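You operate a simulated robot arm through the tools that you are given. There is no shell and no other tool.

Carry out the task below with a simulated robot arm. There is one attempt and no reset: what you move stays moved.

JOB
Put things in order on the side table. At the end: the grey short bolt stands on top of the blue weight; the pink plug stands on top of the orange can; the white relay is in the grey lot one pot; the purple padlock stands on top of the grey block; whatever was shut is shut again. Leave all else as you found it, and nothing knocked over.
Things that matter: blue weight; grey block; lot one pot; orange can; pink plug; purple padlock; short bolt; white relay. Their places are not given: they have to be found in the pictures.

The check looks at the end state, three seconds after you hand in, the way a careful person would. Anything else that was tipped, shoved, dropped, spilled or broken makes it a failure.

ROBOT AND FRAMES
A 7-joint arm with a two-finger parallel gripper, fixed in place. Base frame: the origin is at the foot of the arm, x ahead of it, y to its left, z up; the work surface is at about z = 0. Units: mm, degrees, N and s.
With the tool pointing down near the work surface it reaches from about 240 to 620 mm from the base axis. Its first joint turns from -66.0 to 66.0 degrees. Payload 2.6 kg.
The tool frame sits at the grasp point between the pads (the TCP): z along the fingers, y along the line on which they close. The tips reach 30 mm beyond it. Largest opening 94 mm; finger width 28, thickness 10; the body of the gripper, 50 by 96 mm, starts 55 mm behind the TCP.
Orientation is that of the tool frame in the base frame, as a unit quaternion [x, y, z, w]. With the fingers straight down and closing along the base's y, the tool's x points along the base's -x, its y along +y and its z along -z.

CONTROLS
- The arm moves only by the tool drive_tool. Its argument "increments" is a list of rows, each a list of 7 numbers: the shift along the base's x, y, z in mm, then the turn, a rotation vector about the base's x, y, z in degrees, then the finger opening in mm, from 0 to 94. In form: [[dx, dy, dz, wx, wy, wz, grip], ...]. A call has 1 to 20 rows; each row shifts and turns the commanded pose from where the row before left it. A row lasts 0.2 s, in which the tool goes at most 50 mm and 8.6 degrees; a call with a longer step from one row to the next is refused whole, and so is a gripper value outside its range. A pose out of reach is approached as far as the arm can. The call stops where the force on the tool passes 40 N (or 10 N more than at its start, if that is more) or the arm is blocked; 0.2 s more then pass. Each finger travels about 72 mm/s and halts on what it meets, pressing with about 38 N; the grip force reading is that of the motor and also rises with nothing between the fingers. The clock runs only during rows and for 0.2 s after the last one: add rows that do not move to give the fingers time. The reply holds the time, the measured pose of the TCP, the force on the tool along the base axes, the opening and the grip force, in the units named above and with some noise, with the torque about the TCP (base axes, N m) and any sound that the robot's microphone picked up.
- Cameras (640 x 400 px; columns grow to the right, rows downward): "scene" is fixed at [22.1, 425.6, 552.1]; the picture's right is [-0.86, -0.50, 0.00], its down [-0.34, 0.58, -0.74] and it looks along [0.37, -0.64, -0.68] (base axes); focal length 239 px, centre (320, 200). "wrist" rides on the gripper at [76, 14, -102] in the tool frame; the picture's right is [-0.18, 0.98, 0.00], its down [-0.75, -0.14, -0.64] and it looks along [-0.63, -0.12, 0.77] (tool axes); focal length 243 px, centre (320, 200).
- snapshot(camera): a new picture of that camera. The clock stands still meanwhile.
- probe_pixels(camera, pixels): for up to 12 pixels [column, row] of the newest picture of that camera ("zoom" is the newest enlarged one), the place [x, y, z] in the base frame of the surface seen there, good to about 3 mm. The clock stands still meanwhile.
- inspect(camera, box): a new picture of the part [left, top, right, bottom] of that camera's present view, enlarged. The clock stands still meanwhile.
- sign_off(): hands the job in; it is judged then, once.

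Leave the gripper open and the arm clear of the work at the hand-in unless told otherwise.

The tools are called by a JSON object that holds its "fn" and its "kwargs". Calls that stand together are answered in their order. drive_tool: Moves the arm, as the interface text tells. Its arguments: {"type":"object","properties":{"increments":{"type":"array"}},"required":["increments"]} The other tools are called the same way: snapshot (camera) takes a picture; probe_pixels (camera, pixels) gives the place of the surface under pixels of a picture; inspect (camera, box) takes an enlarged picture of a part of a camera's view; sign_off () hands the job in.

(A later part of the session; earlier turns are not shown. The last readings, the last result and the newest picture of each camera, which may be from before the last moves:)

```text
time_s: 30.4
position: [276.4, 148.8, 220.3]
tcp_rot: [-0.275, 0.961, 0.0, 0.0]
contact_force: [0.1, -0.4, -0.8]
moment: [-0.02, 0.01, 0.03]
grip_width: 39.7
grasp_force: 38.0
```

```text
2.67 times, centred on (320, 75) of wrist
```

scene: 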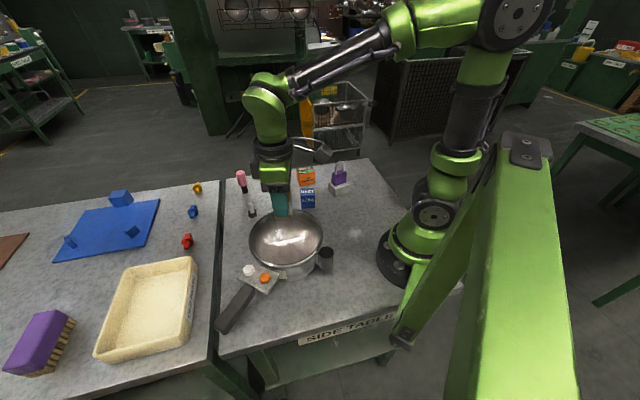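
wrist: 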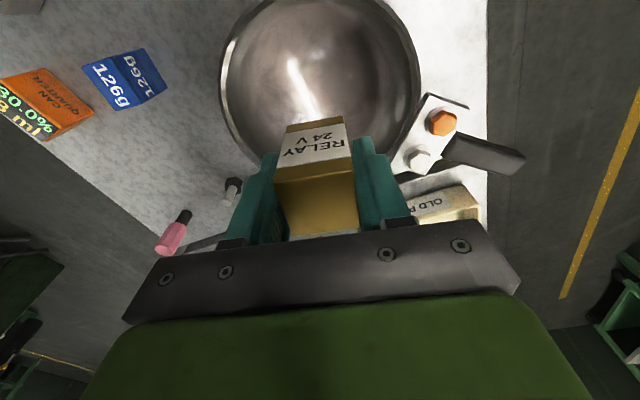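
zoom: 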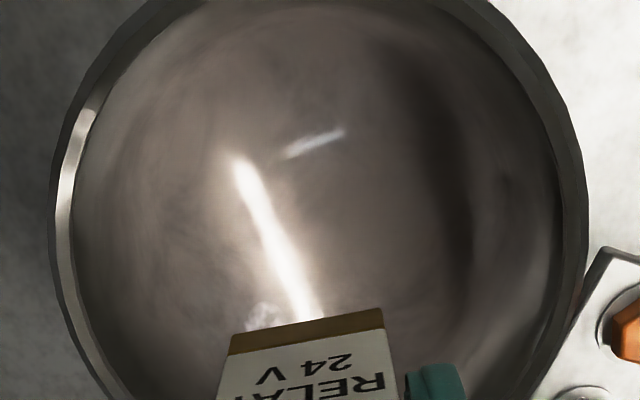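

The pot's centre is (273, 149) and its floor is at z≈11, so contact should come near TCP z≈57. I'll lower to about 66 and then go slowly.

{"fn": "drive_tool", "kwargs": {"increments": [[-1.5, 0, -20, 0, 0, 0, 20], [-1.5, 0, -25, 0, 0, 0, 20], [0, 0, -25, 0, 0, 0, 20], [0, 0, -25, 0, 0, 0, 20], [0, 0, -20, 0, 0, 0, 20], [0, 0, -20, 0, 0, 0, 20], [0, 0, -12, 0, 0, 0, 20], [0, 0, -7, 0, 0, 0, 20], [0, 0, 0, 0, 0, 0, 20]]}}

{"fn": "snapshot", "kwargs": {"camera": "wrist"}}

{"fn": "inspect", "kwargs": {"camera": "scene", "box": [220, 170, 348, 250]}}

```text
time_s: 32.4
position: [271.2, 150.7, 67.6]
tcp_rot: [-0.276, 0.961, 0.001, 0.0]
contact_force: [-0.2, 0.6, 0.2]
moment: [0.03, -0.02, 0.04]
grip_width: 39.4
grasp_force: 38.3
```

```text
taken
```

wrist: 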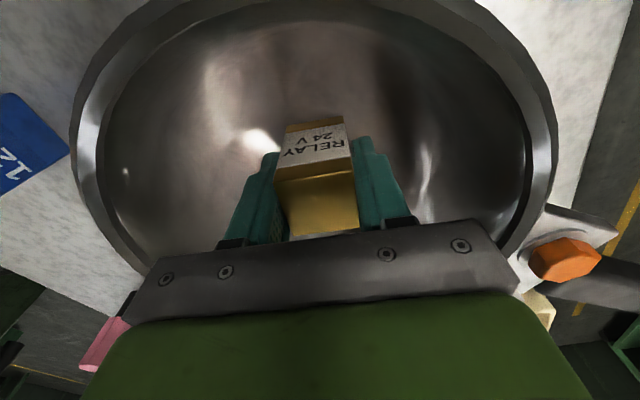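

```text
5.00 times, centred on (284, 210) of scene
```

zoom: 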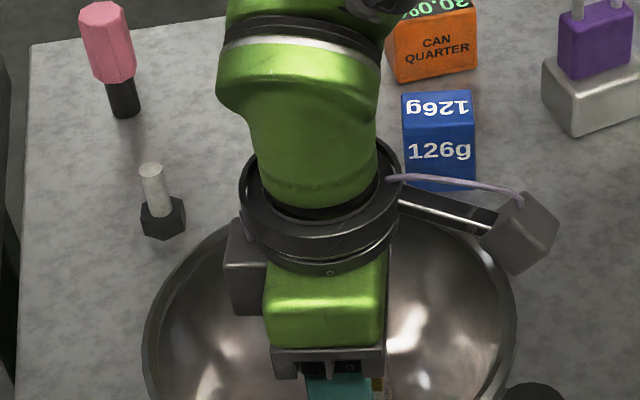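

All clear around the gripper. I'll lower slowly to the pot's floor.

{"fn": "drive_tool", "kwargs": {"increments": [[0, 0, -3, 0, 0, 0, 20], [0, 0, -2, 0, 0, 0, 20], [0, 0, -1.5, 0, 0, 0, 20], [0, 0, -1, 0, 0, 0, 20], [0, 0, 0, 0, 0, 0, 20]]}}

```text
time_s: 33.6
position: [272.9, 150.0, 59.1]
tcp_rot: [-0.276, 0.961, -0.001, 0.0]
contact_force: [-0.1, 0.4, -1.4]
moment: [-0.02, -0.02, -0.02]
grip_width: 39.4
grasp_force: 38.2
```

{"fn": "drive_tool", "kwargs": {"increments": [[0, 0, -1, 0, 0, 0, 20], [0, 0, -1, 0, 0, 0, 20], [0, 0, 0, 0, 0, 0, 20]]}}

```text
time_s: 34.4
position: [273.6, 150.3, 57.0]
tcp_rot: [-0.276, 0.961, 0.0, 0.0]
contact_force: [0.7, -0.1, -0.8]
moment: [0.02, 0.03, -0.02]
grip_width: 39.5
grasp_force: 38.0
```

No contact yet at z≈57, so I'll carry on 1 mm at a time.

{"fn": "drive_tool", "kwargs": {"increments": [[0, 0, -1, 0, 0, 0, 20], [0, 0, 0, 0, 0, 0, 20]]}}

```text
time_s: 35.0
position: [273.1, 149.6, 56.2]
tcp_rot: [-0.276, 0.961, 0.0, 0.0]
contact_force: [0.1, 0.0, -0.5]
moment: [0.0, 0.01, 0.0]
grip_width: 39.7
grasp_force: 37.9
```

{"fn": "drive_tool", "kwargs": {"increments": [[0, 0, -1, 0, 0, 0, 20], [0, 0, 0, 0, 0, 0, 20]]}}

```text
time_s: 35.6
position: [272.8, 149.7, 54.6]
tcp_rot: [-0.276, 0.961, 0.0, 0.001]
contact_force: [-2.4, -2.2, 13.1]
moment: [-0.1, 0.16, -0.01]
grip_width: 39.8
grasp_force: 37.9
```

Contact at 13 N, so the relay is on the pot's floor. I'll ease off and open gently.

{"fn": "drive_tool", "kwargs": {"increments": [[0, 0, 0.4, 0, 0, 0, 20], [0, 0, 0, 0, 0, 0, 38], [0, 0, 0, 0, 0, 0, 42], [0, 0, 0, 0, 0, 0, 48], [0, 0, 0, 0, 0, 0, 56], [0, 0, 0, 0, 0, 0, 62], [0, 0, 0, 0, 0, 0, 62]]}}

{"fn": "snapshot", "kwargs": {"camera": "wrist"}}

```text
time_s: 37.2
position: [274.2, 149.4, 55.6]
tcp_rot: [-0.275, 0.961, 0.0, 0.0]
contact_force: [-0.2, 0.0, 0.4]
moment: [0.04, -0.02, -0.01]
grip_width: 62.0
grasp_force: 0.0
```

```text
taken
```

wrist: 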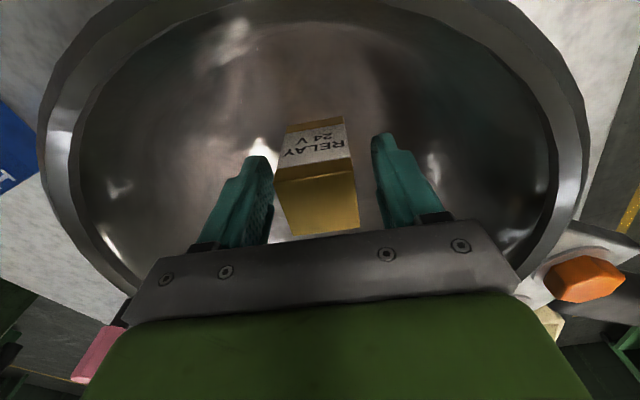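

The relay stands in the pot. I'll lift clear and move to above the bolt at about (472, 78), turning the tool back by 23°.

{"fn": "drive_tool", "kwargs": {"increments": [[0, 0, 5, 0, 0, 0, 62], [0, 0, 20, 0, 0, 0, 62], [0, 0, 25, 0, 0, 0, 62], [0, 0, 25, 0, 0, 0, 62], [0, 0, 25, 0, 0, 0, 62], [0, 0, 25, 0, 0, 0, 62], [0, 0, 20, 0, 0, 0, 62], [10, -5, 0, 0, 0, -3, 62], [21, -7, 0, 0, 0, -3, 62], [21, -7, 0, 0, 0, -3, 62], [21, -7, 0, 0, 0, -3, 62], [21, -7, 0, 0, 0, -3, 62], [21, -7, 0, 0, 0, -3, 62], [21, -7, 0, 0, 0, -3, 62], [21, -7, 0, 0, 0, -2, 62], [21, -7, 0, 0, 0, 0, 62], [20, -10, 0, 0, 0, 0, 62], [0, 0, 0, 0, 0, 0, 62]]}}

{"fn": "snapshot", "kwargs": {"camera": "wrist"}}

{"fn": "snapshot", "kwargs": {"camera": "scene"}}

```text
time_s: 41.0
position: [471.2, 78.6, 200.9]
tcp_rot: [-0.078, 0.997, 0.0, 0.0]
contact_force: [-0.2, -0.3, -1.0]
moment: [0.03, -0.02, -0.01]
grip_width: 61.9
grasp_force: 0.0
```

```text
taken
```

wrist: 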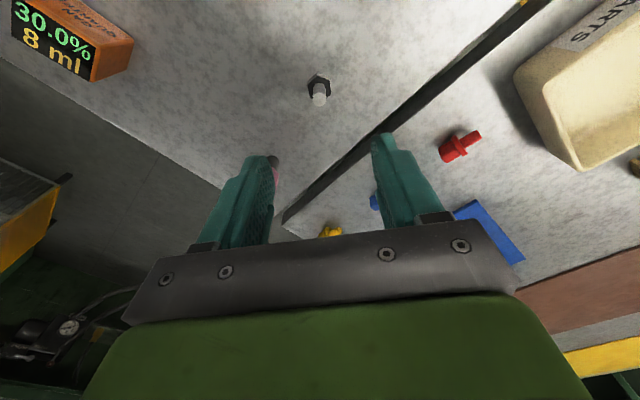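

```text
taken
```

scene: 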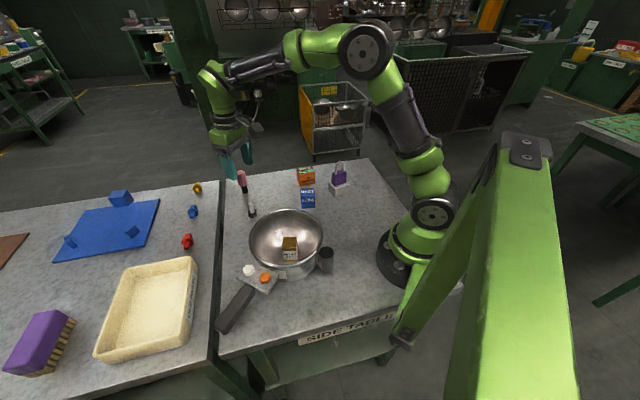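

The relay shows standing in the pot. The bolt is at (318, 90) in the wrist view, so I'll zoom in and probe it.

{"fn": "inspect", "kwargs": {"camera": "wrist", "box": [286, 65, 350, 105]}}

{"fn": "probe_pixels", "kwargs": {"camera": "zoom", "pixels": [[340, 340], [335, 310], [300, 330], [380, 330], [330, 250], [300, 250], [370, 250], [225, 170], [320, 90], [430, 160], [260, 230], [410, 230]]}}

```text
10.00 times, centred on (318, 85) of wrist
```

zoom: 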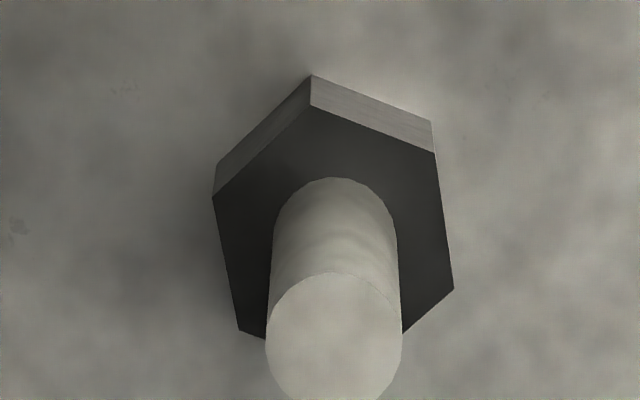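

```text
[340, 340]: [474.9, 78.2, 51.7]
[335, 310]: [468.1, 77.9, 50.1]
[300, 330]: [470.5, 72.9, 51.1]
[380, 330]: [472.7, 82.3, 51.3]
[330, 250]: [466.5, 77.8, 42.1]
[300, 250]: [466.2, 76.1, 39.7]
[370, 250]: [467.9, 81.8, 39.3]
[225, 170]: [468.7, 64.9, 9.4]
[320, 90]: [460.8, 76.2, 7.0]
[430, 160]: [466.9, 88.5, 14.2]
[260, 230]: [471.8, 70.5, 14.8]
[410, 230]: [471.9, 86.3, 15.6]
```

The bolt's shaft is about 16 across with its top at z≈51. The head's top is at z≈15 and the centre is about (472.5, 78). I'll come down to z≈90 and check the alignment.

{"fn": "drive_tool", "kwargs": {"increments": [[1, -0.5, -20, 0, 0, 0, 62], [0, 0, -25, 0, 0, 0, 62], [0, 0, -25, 0, 0, 0, 62], [0, 0, -25, 0, 0, 0, 62], [0, 0, -15, 0, 0, 0, 62], [0, 0, 0, 0, 0, 0, 62]]}}

{"fn": "snapshot", "kwargs": {"camera": "wrist"}}

{"fn": "inspect", "kwargs": {"camera": "scene", "box": [212, 160, 308, 220]}}

```text
time_s: 42.4
position: [473.0, 77.8, 89.9]
tcp_rot: [-0.078, 0.997, 0.0, 0.0]
contact_force: [-0.1, 0.3, -0.1]
moment: [0.0, 0.0, -0.01]
grip_width: 62.0
grasp_force: 0.2
```

```text
taken
```

wrist: 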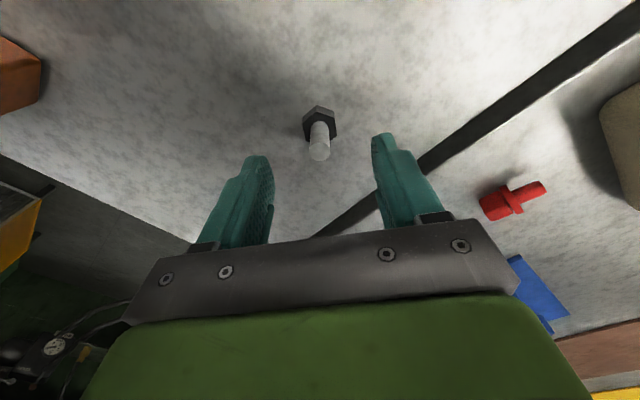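

```text
6.67 times, centred on (260, 190) of scene
```

zoom: 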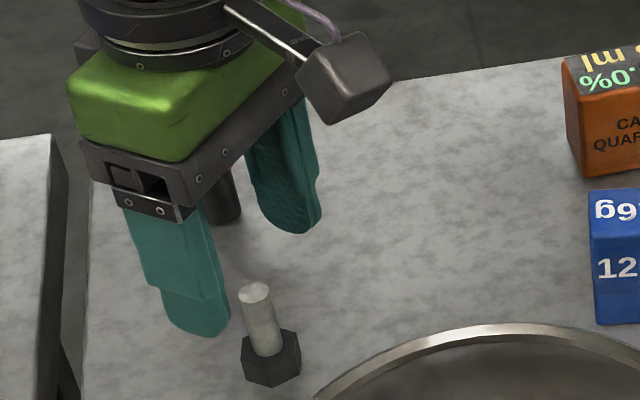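

The bolt is centred between the fingers. I'll lower to TCP z≈48 so the fingertips stay above the head, then close on the shaft.

{"fn": "drive_tool", "kwargs": {"increments": [[0, 0, -15, 0, 0, 0, 62], [0, 0, -15, 0, 0, 0, 62], [0, 0, -12, 0, 0, 0, 62], [0, 0, 0, 0, 0, 0, 50], [0, 0, 0, 0, 0, 0, 38], [0, 0, 0, 0, 0, 0, 28], [0, 0, 0, 0, 0, 0, 20], [0, 0, 0, 0, 0, 0, 12], [0, 0, 0, 0, 0, 0, 6], [0, 0, 0, 0, 0, 0, 6]]}}

{"fn": "inspect", "kwargs": {"camera": "scene", "box": [212, 170, 308, 230]}}

{"fn": "inspect", "kwargs": {"camera": "wrist", "box": [240, 80, 400, 180]}}

```text
time_s: 44.6
position: [471.5, 78.6, 49.4]
tcp_rot: [-0.078, 0.997, -0.001, 0.0]
contact_force: [0.4, -0.2, -1.0]
moment: [0.02, 0.05, -0.02]
grip_width: 12.4
grasp_force: 38.3
```

```text
6.67 times, centred on (260, 200) of scene
```

zoom: 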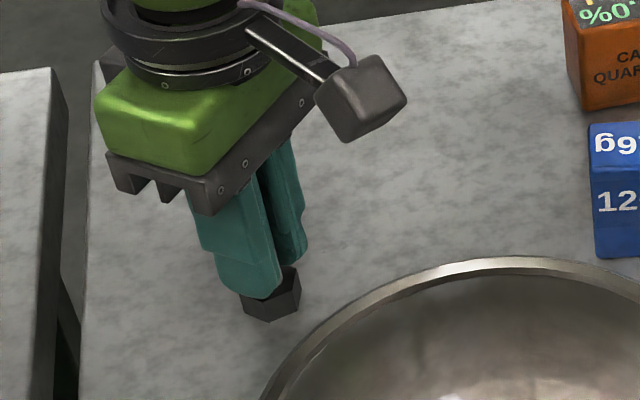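

```text
4.00 times, centred on (320, 130) of wrist
```

zoom: 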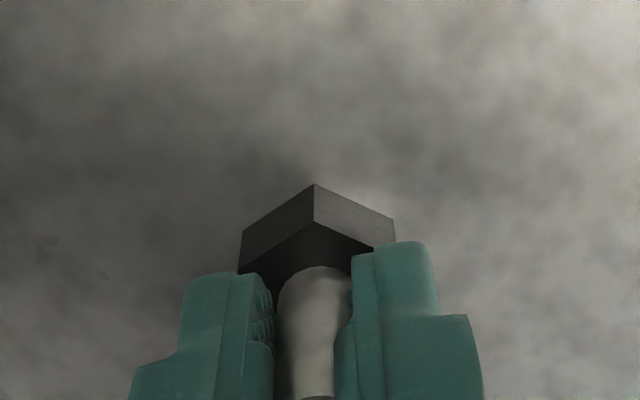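

The shaft is gripped at 12.4 mm. I'll lift to z≈180 and carry it to above the blue weight at about (347, -51).

{"fn": "drive_tool", "kwargs": {"increments": [[0, 0, 8, 0, 0, 0, 4], [0, 0, 15, 0, 0, 0, 4], [0, 0, 20, 0, 0, 0, 4], [0, 0, 25, 0, 0, 0, 4], [0, 0, 25, 0, 0, 0, 4], [0, 0, 25, 0, 0, 0, 4], [0, 0, 15, 0, 0, 0, 4], [-6, -6, 0, 0, 0, 0, 4], [-12, -12.5, 0, 0, 0, 0, 4], [-12, -12.5, 0, 0, 0, 0, 4], [-12, -12.5, 0, 0, 0, 0, 4], [-12, -12.5, 0, 0, 0, 0, 4], [-12, -12.5, 0, 0, 0, 0, 4], [-12, -12.5, 0, 0, 0, 0, 4], [-12, -12.5, 0, 0, 0, 0, 4], [-12, -12.5, 0, 0, 0, 0, 4], [-12, -12.5, 0, 0, 0, 0, 4], [-12, -12, 0, 0, 0, 0, 4], [0, 0, 0, 0, 0, 0, 4]]}}

{"fn": "snapshot", "kwargs": {"camera": "wrist"}}

{"fn": "snapshot", "kwargs": {"camera": "scene"}}

```text
time_s: 48.6
position: [345.6, -52.5, 181.3]
tcp_rot: [-0.079, 0.997, 0.0, 0.0]
contact_force: [-0.1, -0.1, -1.0]
moment: [0.0, -0.01, 0.02]
grip_width: 12.2
grasp_force: 38.0
```

```text
taken
```

wrist: 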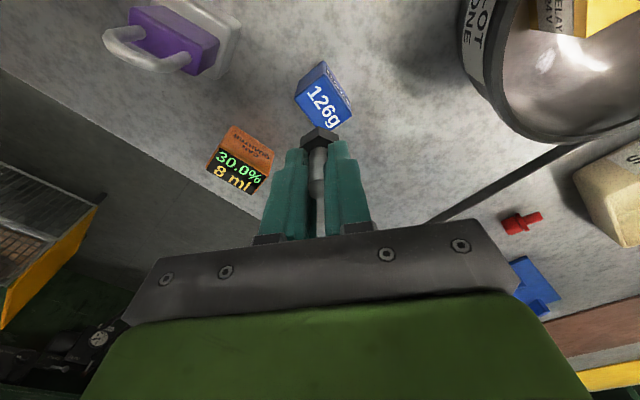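

```text
taken
```

scene: 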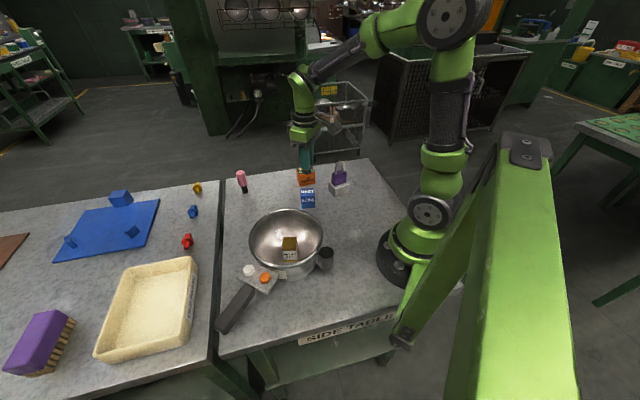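

The weight is at (323, 98) in the wrist view, just above the held bolt. I'll zoom in and probe the corners of its top.

{"fn": "inspect", "kwargs": {"camera": "wrist", "box": [276, 50, 372, 110]}}

{"fn": "inspect", "kwargs": {"camera": "wrist", "box": [276, 55, 372, 115]}}

```text
6.67 times, centred on (324, 80) of wrist
```

zoom: 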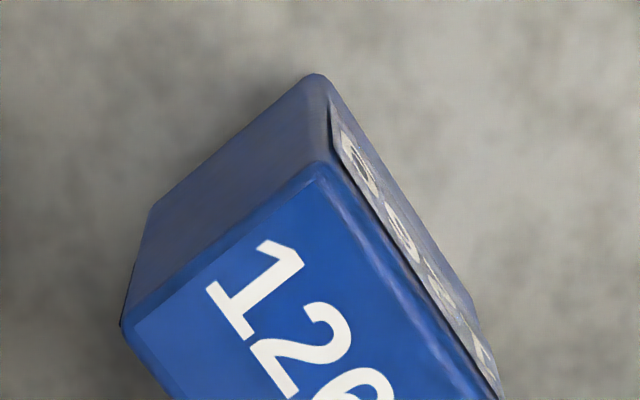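

```text
6.67 times, centred on (324, 85) of wrist
```

zoom: 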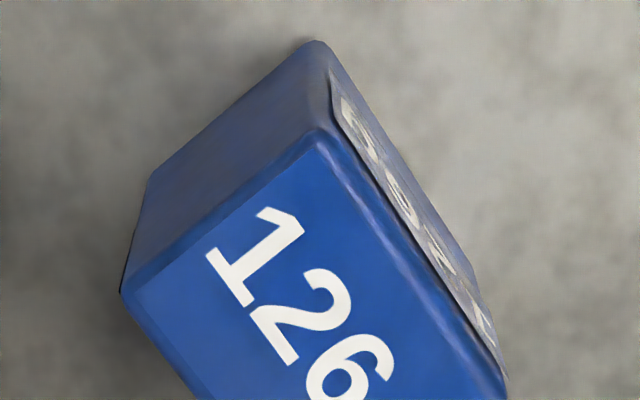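

{"fn": "inspect", "kwargs": {"camera": "wrist", "box": [260, 60, 388, 140]}}

{"fn": "probe_pixels", "kwargs": {"camera": "zoom", "pixels": [[298, 75], [182, 198], [435, 270], [455, 310], [360, 350], [390, 340], [200, 205], [300, 85], [430, 260], [320, 200], [260, 240], [350, 150]]}}

```text
5.00 times, centred on (324, 100) of wrist
```

zoom: 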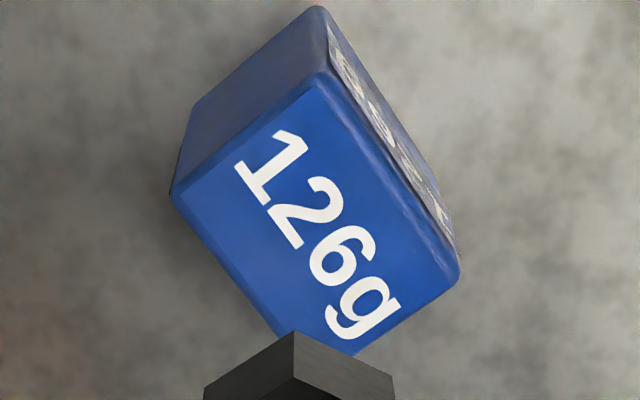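

```text
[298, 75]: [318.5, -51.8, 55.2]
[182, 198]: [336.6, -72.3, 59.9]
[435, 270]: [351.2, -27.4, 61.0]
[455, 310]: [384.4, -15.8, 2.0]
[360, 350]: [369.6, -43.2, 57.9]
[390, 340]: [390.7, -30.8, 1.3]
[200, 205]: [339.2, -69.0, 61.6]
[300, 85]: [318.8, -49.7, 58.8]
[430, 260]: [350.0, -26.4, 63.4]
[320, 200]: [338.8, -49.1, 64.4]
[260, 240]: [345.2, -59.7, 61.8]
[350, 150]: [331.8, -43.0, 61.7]
```

The weight's top is at z≈61, its centre about (345, -49), and it measures about 30×42. I'll check where the held bolt's head is relative to the TCP.

{"fn": "inspect", "kwargs": {"camera": "scene", "box": [274, 150, 338, 190]}}

{"fn": "inspect", "kwargs": {"camera": "wrist", "box": [272, 115, 368, 175]}}

{"fn": "probe_pixels", "kwargs": {"camera": "zoom", "pixels": [[290, 85], [250, 130], [380, 120], [210, 120], [420, 130], [315, 130], [280, 180], [360, 180], [320, 210], [320, 280], [300, 145], [345, 140]]}}

```text
10.00 times, centred on (306, 170) of scene
```

zoom: 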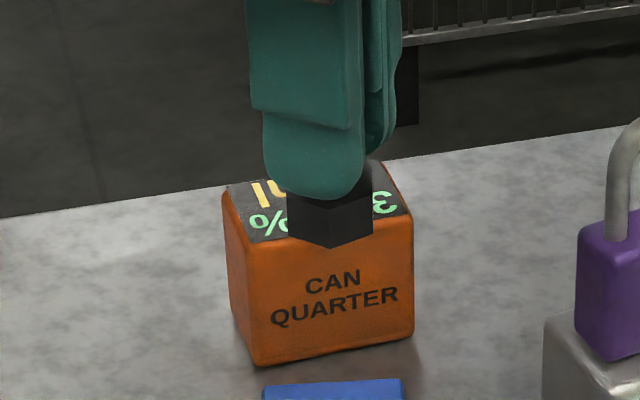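

```text
6.67 times, centred on (320, 145) of wrist
```

zoom: 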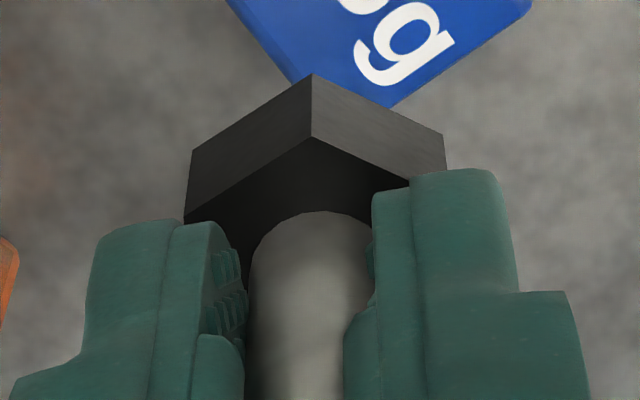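

```text
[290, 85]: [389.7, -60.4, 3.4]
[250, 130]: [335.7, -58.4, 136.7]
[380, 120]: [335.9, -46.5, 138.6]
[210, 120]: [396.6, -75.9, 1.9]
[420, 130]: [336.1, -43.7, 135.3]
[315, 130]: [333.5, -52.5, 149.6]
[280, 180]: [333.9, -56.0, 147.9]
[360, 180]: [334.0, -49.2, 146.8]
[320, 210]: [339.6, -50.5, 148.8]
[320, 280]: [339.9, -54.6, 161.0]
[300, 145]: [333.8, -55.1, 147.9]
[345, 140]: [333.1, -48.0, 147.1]
```

The bolt's head centre is close to (347, -52), so I need a shift of about (-1.5, +3). I'll lower to about 5 mm above the weight and check.

{"fn": "drive_tool", "kwargs": {"increments": [[-1.5, 2.8, -10, 0, 0, 0, 4], [0, 0, -15, 0, 0, 0, 4], [0, 0, -15, 0, 0, 0, 4], [0, 0, -15, 0, 0, 0, 4], [0, 0, -10, 0, 0, 0, 4], [0, 0, 0, 0, 0, 0, 4]]}}

{"fn": "inspect", "kwargs": {"camera": "scene", "box": [276, 170, 340, 210]}}

{"fn": "inspect", "kwargs": {"camera": "wrist", "box": [256, 100, 384, 180]}}

```text
time_s: 50.0
position: [345.0, -49.3, 116.7]
tcp_rot: [-0.079, 0.997, 0.0, 0.0]
contact_force: [0.5, -0.1, -0.2]
moment: [0.0, 0.01, 0.02]
grip_width: 12.2
grasp_force: 37.6
```

```text
10.00 times, centred on (308, 190) of scene
```

zoom: 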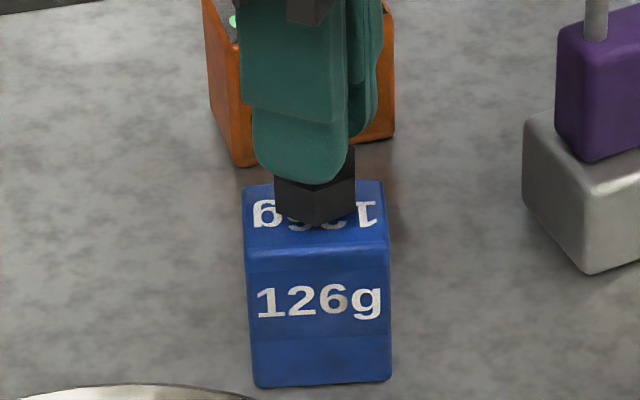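

```text
5.00 times, centred on (320, 140) of wrist
```

zoom: 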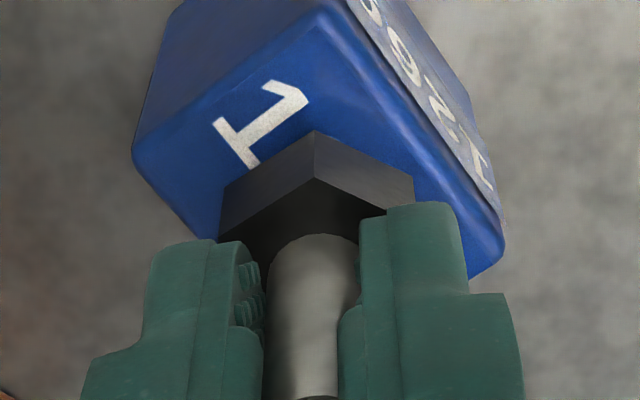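

The head is centred over the weight in both views. I'll lower slowly to contact.

{"fn": "drive_tool", "kwargs": {"increments": [[0, 0, -2.5, 0, 0, 0, 4], [0, 0, -1.5, 0, 0, 0, 4], [0, 0, -1, 0, 0, 0, 4], [0, 0, 0, 0, 0, 0, 4]]}}

```text
time_s: 51.0
position: [344.6, -49.7, 112.2]
tcp_rot: [-0.078, 0.997, 0.0, -0.001]
contact_force: [0.1, -0.3, -0.8]
moment: [-0.02, 0.0, -0.02]
grip_width: 12.5
grasp_force: 37.8
```

{"fn": "drive_tool", "kwargs": {"increments": [[0, 0, -1, 0, 0, 0, 4], [0, 0, -0.5, 0, 0, 0, 4], [0, 0, 0, 0, 0, 0, 4]]}}

```text
time_s: 51.8
position: [344.4, -50.1, 110.3]
tcp_rot: [-0.079, 0.997, 0.0, 0.0]
contact_force: [0.5, -0.4, -0.9]
moment: [0.0, 0.0, -0.02]
grip_width: 12.1
grasp_force: 38.5
```

{"fn": "drive_tool", "kwargs": {"increments": [[0, 0, -1, 0, 0, 0, 4], [0, 0, 0, 0, 0, 0, 4]]}}

```text
time_s: 52.4
position: [345.2, -50.0, 108.8]
tcp_rot: [-0.078, 0.997, 0.0, -0.001]
contact_force: [0.8, 0.1, -1.4]
moment: [-0.03, 0.0, -0.01]
grip_width: 11.9
grasp_force: 38.1
```

{"fn": "drive_tool", "kwargs": {"increments": [[0, 0, -0.8, 0, 0, 0, 4], [0, 0, 0, 0, 0, 0, 4]]}}

{"fn": "inspect", "kwargs": {"camera": "scene", "box": [276, 170, 340, 210]}}

```text
time_s: 53.0
position: [345.8, -50.3, 108.8]
tcp_rot: [-0.078, 0.997, 0.0, 0.0]
contact_force: [-3.3, -0.4, 8.5]
moment: [0.03, 0.17, 0.0]
grip_width: 11.8
grasp_force: 38.0
```

```text
10.00 times, centred on (308, 190) of scene
```

zoom: 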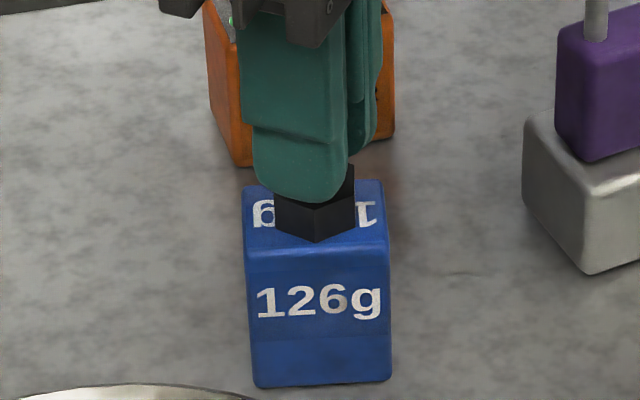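

Contact at 8.5 N. I'll ease off a hair and open gently.

{"fn": "drive_tool", "kwargs": {"increments": [[0, 0, 0.3, 0, 0, 0, 8], [0, 0, 0, 0, 0, 0, 12], [0, 0, 0, 0, 0, 0, 15], [0, 0, 0, 0, 0, 0, 20], [0, 0, 0, 0, 0, 0, 28], [0, 0, 0, 0, 0, 0, 38], [0, 0, 0, 0, 0, 0, 44], [0, 0, 0, 0, 0, 0, 44]]}}

{"fn": "inspect", "kwargs": {"camera": "scene", "box": [276, 160, 340, 200]}}

{"fn": "snapshot", "kwargs": {"camera": "wrist"}}

```text
time_s: 54.8
position: [345.5, -49.4, 108.8]
tcp_rot: [-0.079, 0.997, 0.001, 0.0]
contact_force: [-0.7, -0.1, -0.4]
moment: [-0.02, 0.01, 0.01]
grip_width: 44.0
grasp_force: 0.1
```

```text
10.00 times, centred on (308, 180) of scene
```

zoom: 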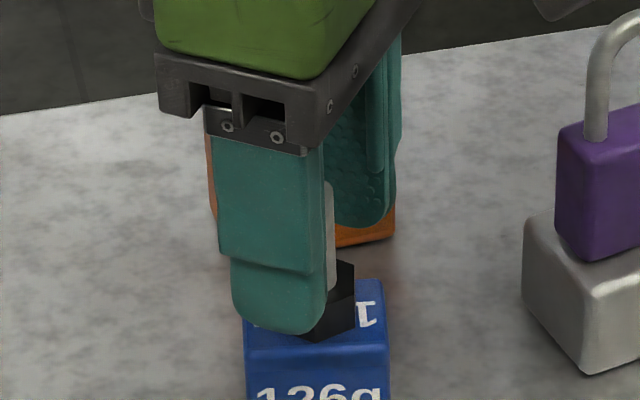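

```text
taken
```

wrist: 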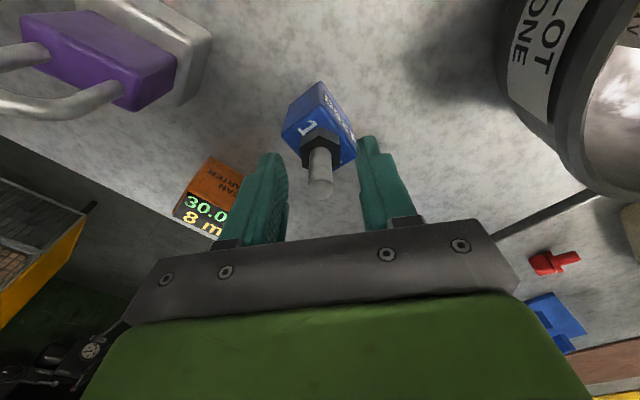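

The bolt stands on the weight. I'll lift straight up, then move to above the plug at about (571, 4).

{"fn": "drive_tool", "kwargs": {"increments": [[0, 0, 5, 0, 0, 0, 44], [0, 0, 15, 0, 0, 0, 44], [0, 0, 20, 0, 0, 0, 44], [0, 0, 25, 0, 0, 0, 50], [0, 0, 25, 0, 0, 0, 60], [0, 0, 20, 0, 0, 0, 70], [12, 3, 0, 0, 0, 0, 70], [20, 5, 0, 0, 0, 0, 70], [22, 5, 0, 0, 0, 0, 70], [22, 5, 0, 0, 0, 0, 70], [22, 5, 0, 0, 0, 0, 70], [22, 5, 0, 0, 0, 0, 70], [22, 5, 0, 0, 0, 0, 70], [22, 5, 0, 0, 0, 0, 70], [22, 5, 0, 0, 0, 0, 70], [20, 5, 0, 0, 0, 0, 70], [12, 4, 0, 0, 0, 0, 70], [8, 2, 0, 0, 0, 0, 70], [0, 0, 0, 0, 0, 0, 70]]}}

{"fn": "snapshot", "kwargs": {"camera": "wrist"}}

{"fn": "snapshot", "kwargs": {"camera": "scene"}}

```text
time_s: 58.8
position: [571.6, 4.8, 219.8]
tcp_rot: [-0.078, 0.997, 0.0, 0.0]
contact_force: [-0.1, 1.3, 0.9]
moment: [0.02, 0.02, -0.03]
grip_width: 69.9
grasp_force: 0.1
```

```text
taken
```

wrist: 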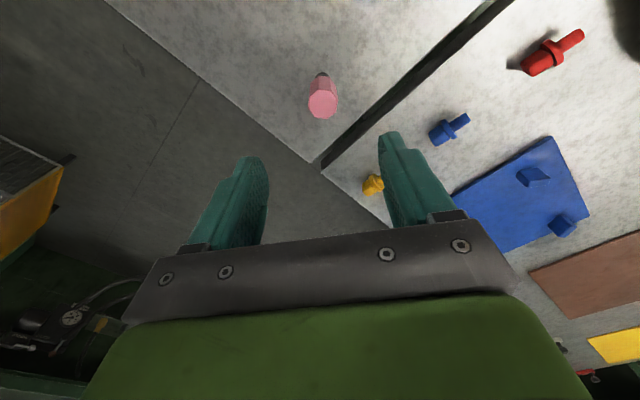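

```text
taken
```

scene: 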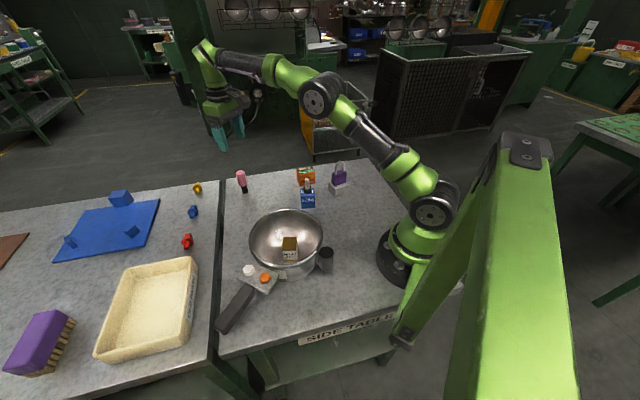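

The plug shows at (322, 98) in the wrist view. I'll zoom in and probe it.

{"fn": "inspect", "kwargs": {"camera": "wrist", "box": [290, 68, 354, 108]}}

{"fn": "inspect", "kwargs": {"camera": "wrist", "box": [282, 68, 362, 118]}}

{"fn": "probe_pixels", "kwargs": {"camera": "zoom", "pixels": [[320, 310], [330, 260], [240, 290], [430, 290], [330, 350], [325, 200], [260, 200], [400, 190], [310, 80], [325, 60], [325, 280], [280, 340]]}}

{"fn": "inspect", "kwargs": {"camera": "scene", "box": [270, 155, 350, 205]}}

```text
10.00 times, centred on (322, 88) of wrist
```

zoom: 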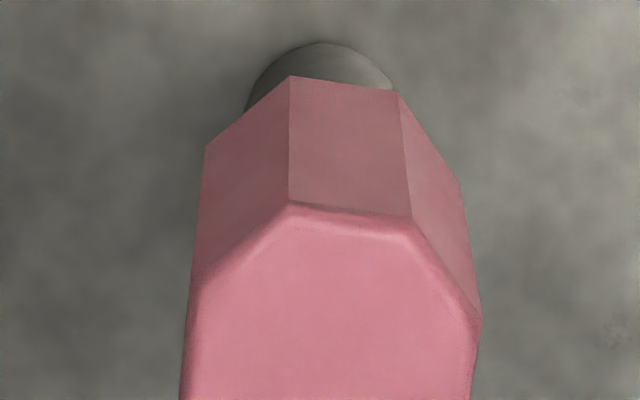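

```text
8.00 times, centred on (322, 93) of wrist
```

zoom: 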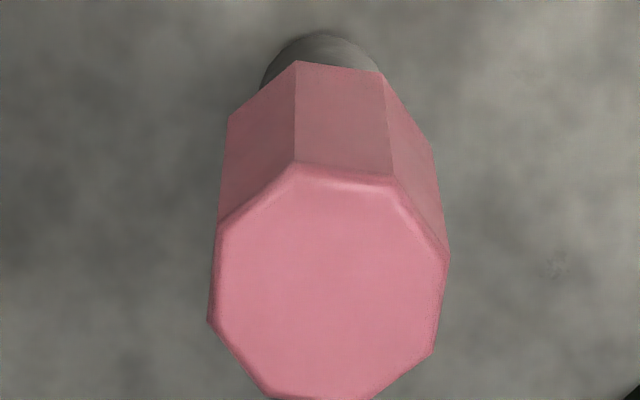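

```text
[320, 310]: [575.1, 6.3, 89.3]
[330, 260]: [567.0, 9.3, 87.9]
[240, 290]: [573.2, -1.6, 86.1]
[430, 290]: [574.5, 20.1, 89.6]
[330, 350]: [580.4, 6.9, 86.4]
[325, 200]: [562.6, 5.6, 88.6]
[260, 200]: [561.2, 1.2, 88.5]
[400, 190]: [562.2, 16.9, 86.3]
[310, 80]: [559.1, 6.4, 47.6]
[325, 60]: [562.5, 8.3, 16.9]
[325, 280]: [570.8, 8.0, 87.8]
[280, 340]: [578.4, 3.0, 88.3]
```

```text
8.00 times, centred on (310, 180) of scene
```

zoom: 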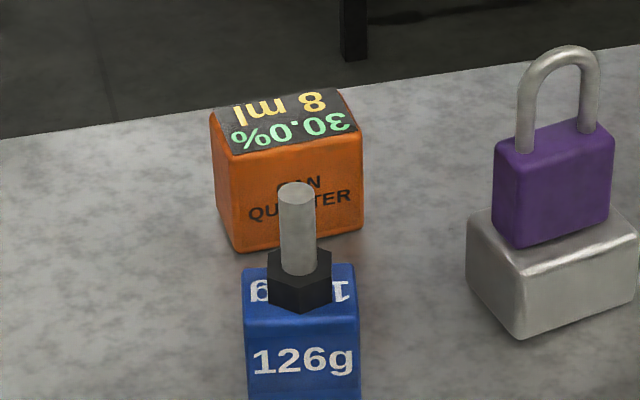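

The plug's top is at z≈88, centred about (571, 8), with its octagon flats about 17° off from the fingers. I'll shift +2.8 in y, turn -17° to meet the flats, and come down to z≈115 to check.

{"fn": "drive_tool", "kwargs": {"increments": [[0, 1.4, -20, 0, 0, -8.5, 70], [0, 1.4, -20, 0, 0, -8.5, 70], [0, 0, -25, 0, 0, 0, 70], [0, 0, -25, 0, 0, 0, 70], [0, 0, -12, 0, 0, 0, 70], [0, 0, 0, 0, 0, 0, 70]]}}

{"fn": "snapshot", "kwargs": {"camera": "wrist"}}

{"fn": "inspect", "kwargs": {"camera": "scene", "box": [192, 130, 304, 200]}}

```text
time_s: 60.2
position: [570.2, 7.3, 116.1]
tcp_rot: [0.07, 0.998, 0.0, 0.0]
contact_force: [-0.1, 0.2, -0.3]
moment: [-0.01, -0.03, 0.03]
grip_width: 70.1
grasp_force: 0.1
```

```text
taken
```

wrist: 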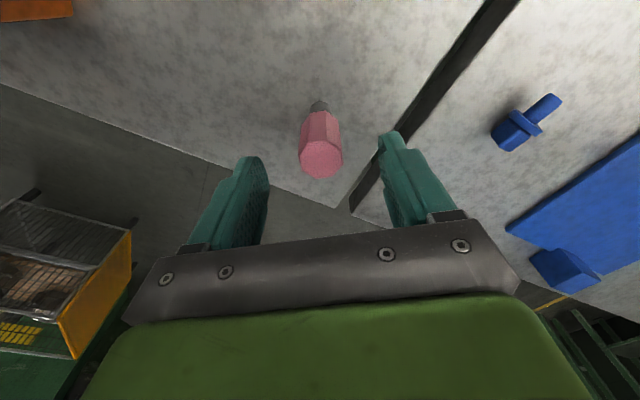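

```text
5.71 times, centred on (248, 165) of scene
```

zoom: 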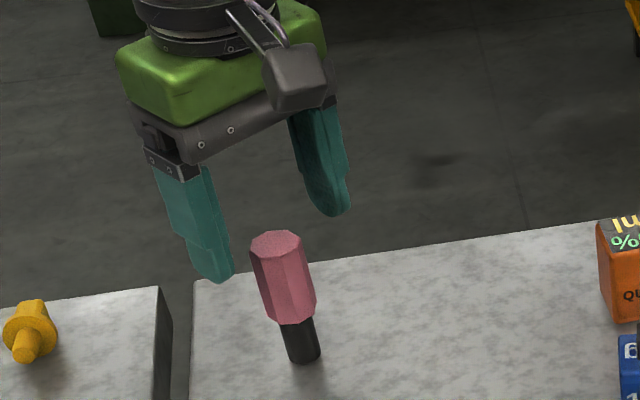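

The plug's top centre lies on the tool axis. I'll lower to TCP z≈70 and close on the pink body.

{"fn": "drive_tool", "kwargs": {"increments": [[0, 0, -15, 0, 0, 0, 70], [0, 0, -15, 0, 0, 0, 70], [0, 0, -15, 0, 0, 0, 70], [0, 0, 0, 0, 0, 0, 58], [0, 0, 0, 0, 0, 0, 48], [0, 0, 0, 0, 0, 0, 40], [0, 0, 0, 0, 0, 0, 34], [0, 0, 0, 0, 0, 0, 28], [0, 0, 0, 0, 0, 0, 18], [0, 0, 0, 0, 0, 0, 18]]}}

{"fn": "inspect", "kwargs": {"camera": "scene", "box": [192, 140, 288, 200]}}

{"fn": "inspect", "kwargs": {"camera": "wrist", "box": [240, 80, 400, 180]}}

```text
time_s: 62.4
position: [570.1, 7.2, 72.5]
tcp_rot: [0.07, 0.998, 0.0, 0.0]
contact_force: [0.1, 0.2, -0.2]
moment: [0.01, 0.0, -0.02]
grip_width: 27.2
grasp_force: 38.1
```

```text
6.67 times, centred on (240, 170) of scene
```

zoom: 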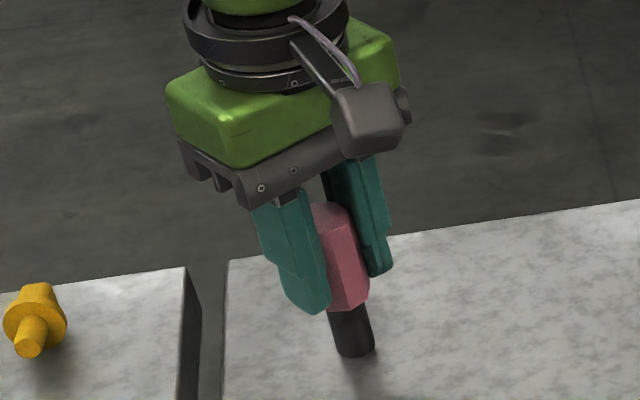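

```text
4.00 times, centred on (320, 130) of wrist
```

zoom: 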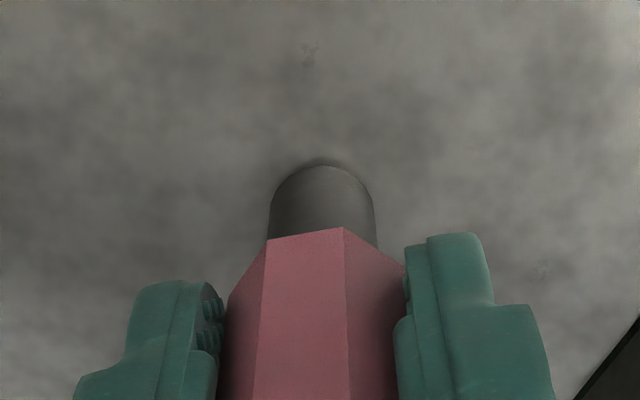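

The fingers sit on the flats with a 27 mm grip at 38 N. I'll lift to z≈200 and carry the plug toward the can at about (415, -151).

{"fn": "drive_tool", "kwargs": {"increments": [[0, 0, 8, 0, 0, 0, 18], [0, 0, 12, 0, 0, 0, 18], [0, 0, 20, 0, 0, 0, 18], [0, 0, 25, 0, 0, 0, 18], [0, 0, 25, 0, 0, 0, 18], [0, 0, 20, 0, 0, 0, 18], [0, 0, 20, 0, 0, 0, 18], [-8, -8, 0, 0, 0, 0, 18], [-14, -14.5, 0, 0, 0, 0, 18], [-14, -14.5, 0, 0, 0, 0, 18], [-14, -14.5, 0, 0, 0, 0, 18], [-14, -14.5, 0, 0, 0, 0, 18], [-14, -14.5, 0, 0, 0, 0, 18], [-14, -14.5, 0, 0, 0, 0, 18], [-14, -14.5, 0, 0, 0, 0, 18], [-14, -14.5, 0, 0, 0, 0, 18], [-14, -14.5, 0, 0, 0, 0, 18], [-14, -14.5, 0, 0, 0, 0, 18], [-7, -6, 0, 0, 0, 0, 18], [0, 0, 0, 0, 0, 0, 18]]}}

{"fn": "snapshot", "kwargs": {"camera": "wrist"}}

{"fn": "snapshot", "kwargs": {"camera": "scene"}}

```text
time_s: 66.6
position: [415.6, -152.3, 201.3]
tcp_rot: [0.07, 0.998, 0.0, 0.0]
contact_force: [-0.2, -0.5, -0.4]
moment: [-0.02, -0.02, -0.04]
grip_width: 27.2
grasp_force: 37.9
```

```text
taken
```

wrist: 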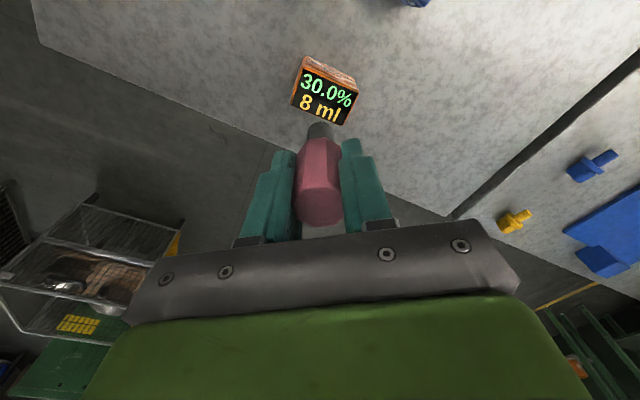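

```text
taken
```

scene: 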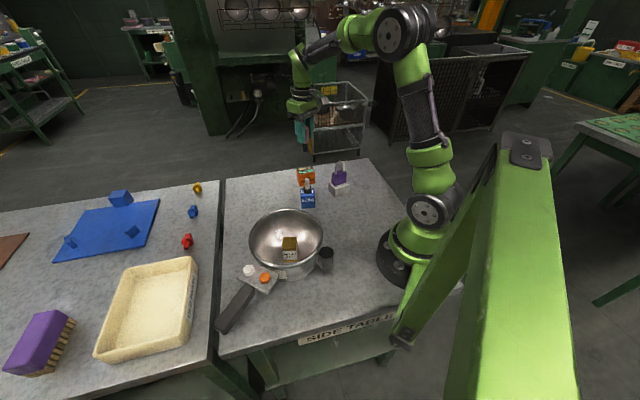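

The can with its display is at (325, 90) in the wrist view. I'll zoom in and probe its top.

{"fn": "inspect", "kwargs": {"camera": "wrist", "box": [278, 50, 374, 110]}}

{"fn": "inspect", "kwargs": {"camera": "wrist", "box": [261, 55, 389, 135]}}

{"fn": "probe_pixels", "kwargs": {"camera": "zoom", "pixels": [[205, 55], [480, 175], [155, 245], [200, 75], [465, 180], [160, 230], [430, 330], [320, 180], [260, 200], [380, 250], [300, 270], [340, 120]]}}

```text
6.67 times, centred on (326, 80) of wrist
```

zoom: 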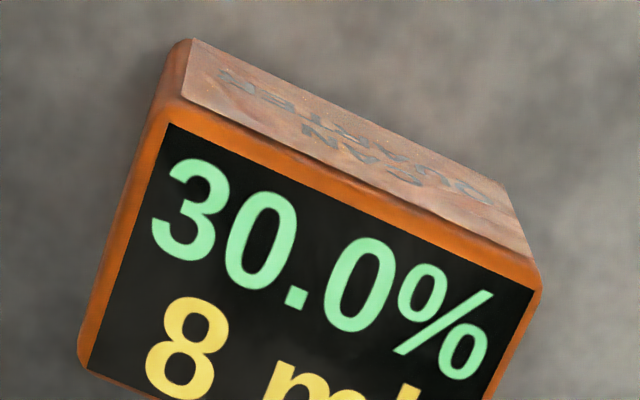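

```text
5.00 times, centred on (325, 95) of wrist
```

zoom: 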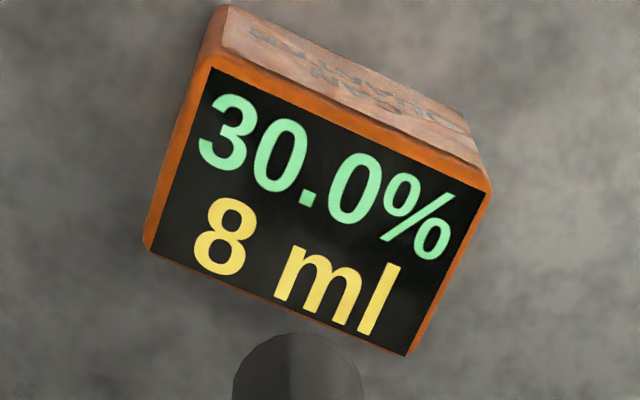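

```text
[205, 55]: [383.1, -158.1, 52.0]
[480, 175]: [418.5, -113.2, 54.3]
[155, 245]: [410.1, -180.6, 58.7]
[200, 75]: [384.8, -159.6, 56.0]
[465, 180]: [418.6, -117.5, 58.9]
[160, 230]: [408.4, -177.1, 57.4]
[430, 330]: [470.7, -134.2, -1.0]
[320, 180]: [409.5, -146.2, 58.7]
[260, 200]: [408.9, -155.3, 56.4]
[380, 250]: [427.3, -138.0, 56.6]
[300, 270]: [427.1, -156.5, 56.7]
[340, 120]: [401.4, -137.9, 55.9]
```

The can's top is at z≈57, centred about (415, -149). I'll check where the held plug's pin is relative to the tool axis.

{"fn": "inspect", "kwargs": {"camera": "wrist", "box": [280, 110, 360, 160]}}

{"fn": "probe_pixels", "kwargs": {"camera": "zoom", "pixels": [[315, 120], [315, 180], [250, 180], [385, 180], [230, 160], [400, 160], [315, 240], [240, 260], [400, 260], [315, 300], [280, 150], [350, 150]]}}

{"fn": "inspect", "kwargs": {"camera": "scene", "box": [270, 110, 350, 160]}}

```text
8.00 times, centred on (320, 135) of wrist
```

zoom: 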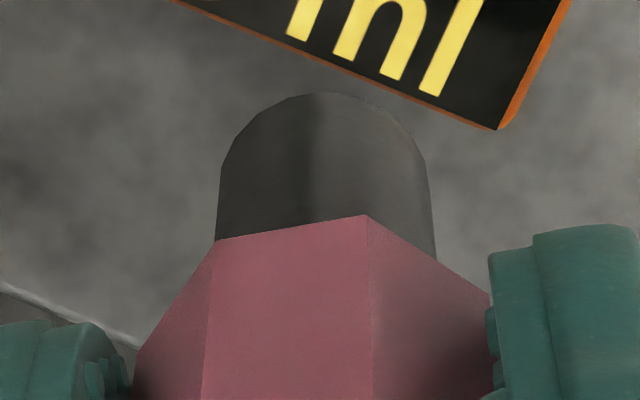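

```text
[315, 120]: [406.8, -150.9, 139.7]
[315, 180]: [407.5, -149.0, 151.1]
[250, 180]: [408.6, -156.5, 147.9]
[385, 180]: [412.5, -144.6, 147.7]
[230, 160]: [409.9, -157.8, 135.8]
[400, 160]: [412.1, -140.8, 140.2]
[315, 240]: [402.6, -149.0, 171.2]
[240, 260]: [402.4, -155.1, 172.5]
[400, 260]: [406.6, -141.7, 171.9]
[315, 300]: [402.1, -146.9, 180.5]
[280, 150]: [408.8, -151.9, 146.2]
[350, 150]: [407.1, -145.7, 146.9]
```

```text
8.00 times, centred on (310, 135) of scene
```

zoom: 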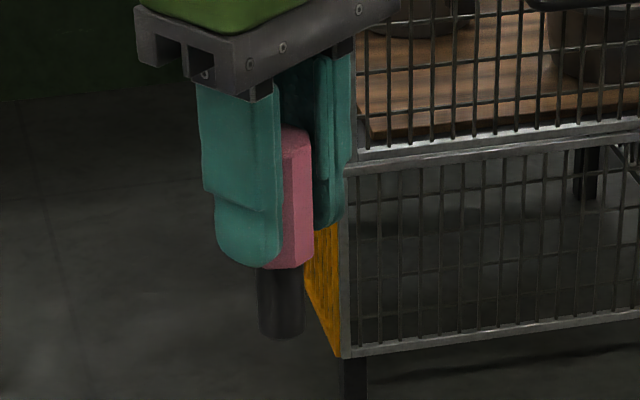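

The pin lies on the tool axis, and the can's centre is about (-0.5, +2.6) from it. I'll shift, lower to about 6 mm above the can, and check.

{"fn": "drive_tool", "kwargs": {"increments": [[-0.5, 2.6, -10, 0, 0, 0, 18], [0, 0, -15, 0, 0, 0, 18], [0, 0, -15, 0, 0, 0, 18], [0, 0, -15, 0, 0, 0, 18], [0, 0, -11, 0, 0, 0, 18], [0, 0, 0, 0, 0, 0, 18]]}}

{"fn": "inspect", "kwargs": {"camera": "scene", "box": [276, 150, 340, 190]}}

{"fn": "inspect", "kwargs": {"camera": "wrist", "box": [256, 70, 384, 150]}}

```text
time_s: 68.0
position: [414.0, -149.2, 135.6]
tcp_rot: [0.069, 0.998, 0.0, -0.001]
contact_force: [-0.7, -0.7, -0.6]
moment: [0.02, -0.01, 0.01]
grip_width: 27.4
grasp_force: 38.6
```

```text
10.00 times, centred on (308, 170) of scene
```

zoom: 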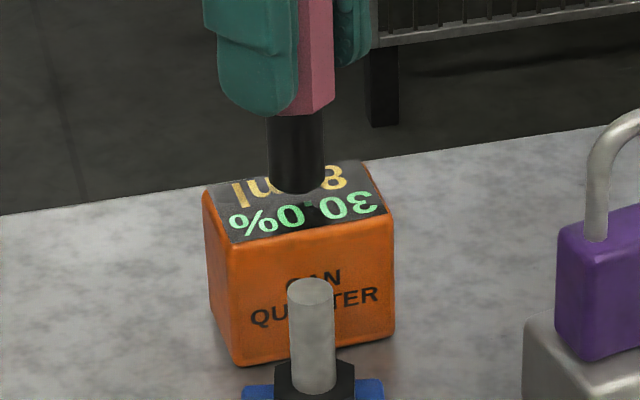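

```text
5.00 times, centred on (320, 110) of wrist
```

zoom: 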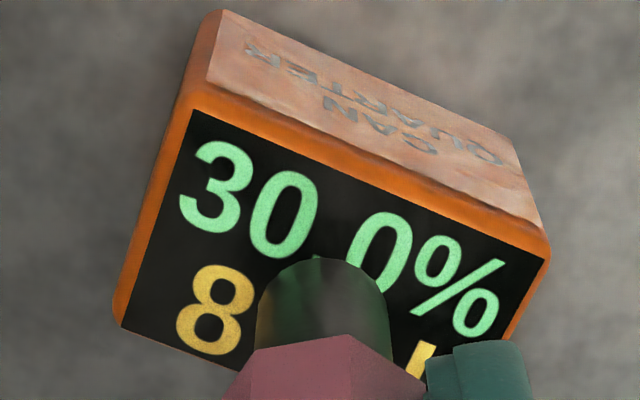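

The pin is over the middle of the can's top in both views. I'll lower slowly to contact.

{"fn": "drive_tool", "kwargs": {"increments": [[0, 0, -2, 0, 0, 0, 18], [0, 0, -1.5, 0, 0, 0, 18], [0, 0, -1, 0, 0, 0, 18], [0, 0, 0, 0, 0, 0, 18]]}}

```text
time_s: 69.0
position: [415.1, -149.7, 131.2]
tcp_rot: [0.07, 0.998, 0.0, 0.0]
contact_force: [0.2, -0.4, -0.7]
moment: [0.02, 0.0, 0.03]
grip_width: 27.0
grasp_force: 37.8
```

{"fn": "drive_tool", "kwargs": {"increments": [[0, 0, -1, 0, 0, 0, 18], [0, 0, -0.5, 0, 0, 0, 18], [0, 0, 0, 0, 0, 0, 18]]}}

```text
time_s: 69.8
position: [415.6, -149.4, 129.6]
tcp_rot: [0.07, 0.998, 0.001, 0.0]
contact_force: [0.1, 0.4, -0.8]
moment: [0.02, 0.01, 0.01]
grip_width: 27.3
grasp_force: 38.7
```

{"fn": "drive_tool", "kwargs": {"increments": [[0, 0, -1, 0, 0, 0, 18], [0, 0, 0, 0, 0, 0, 18]]}}

```text
time_s: 70.4
position: [415.7, -150.9, 130.2]
tcp_rot: [0.07, 0.998, 0.0, -0.001]
contact_force: [0.2, 0.2, 0.3]
moment: [-0.04, 0.03, -0.02]
grip_width: 27.3
grasp_force: 38.1
```

{"fn": "drive_tool", "kwargs": {"increments": [[0, 0, -0.8, 0, 0, 0, 18], [0, 0, 0, 0, 0, 0, 18]]}}

{"fn": "inspect", "kwargs": {"camera": "scene", "box": [276, 150, 340, 190]}}

```text
time_s: 71.0
position: [415.0, -149.7, 128.1]
tcp_rot: [0.07, 0.998, 0.0, 0.0]
contact_force: [0.0, -0.1, -0.9]
moment: [0.02, 0.0, 0.0]
grip_width: 27.1
grasp_force: 38.2
```

```text
10.00 times, centred on (308, 170) of scene
```

zoom: 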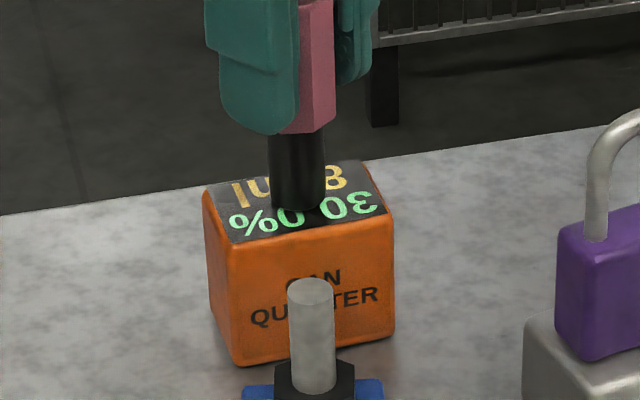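

Nearly down, but still no contact force. I'll continue in sub-millimetre steps.

{"fn": "drive_tool", "kwargs": {"increments": [[0, 0, -0.7, 0, 0, 0, 18], [0, 0, 0, 0, 0, 0, 18]]}}

```text
time_s: 71.6
position: [415.1, -150.8, 128.0]
tcp_rot: [0.07, 0.998, 0.001, 0.001]
contact_force: [-2.5, -0.1, 6.2]
moment: [-0.01, 0.13, 0.01]
grip_width: 27.2
grasp_force: 38.2
```

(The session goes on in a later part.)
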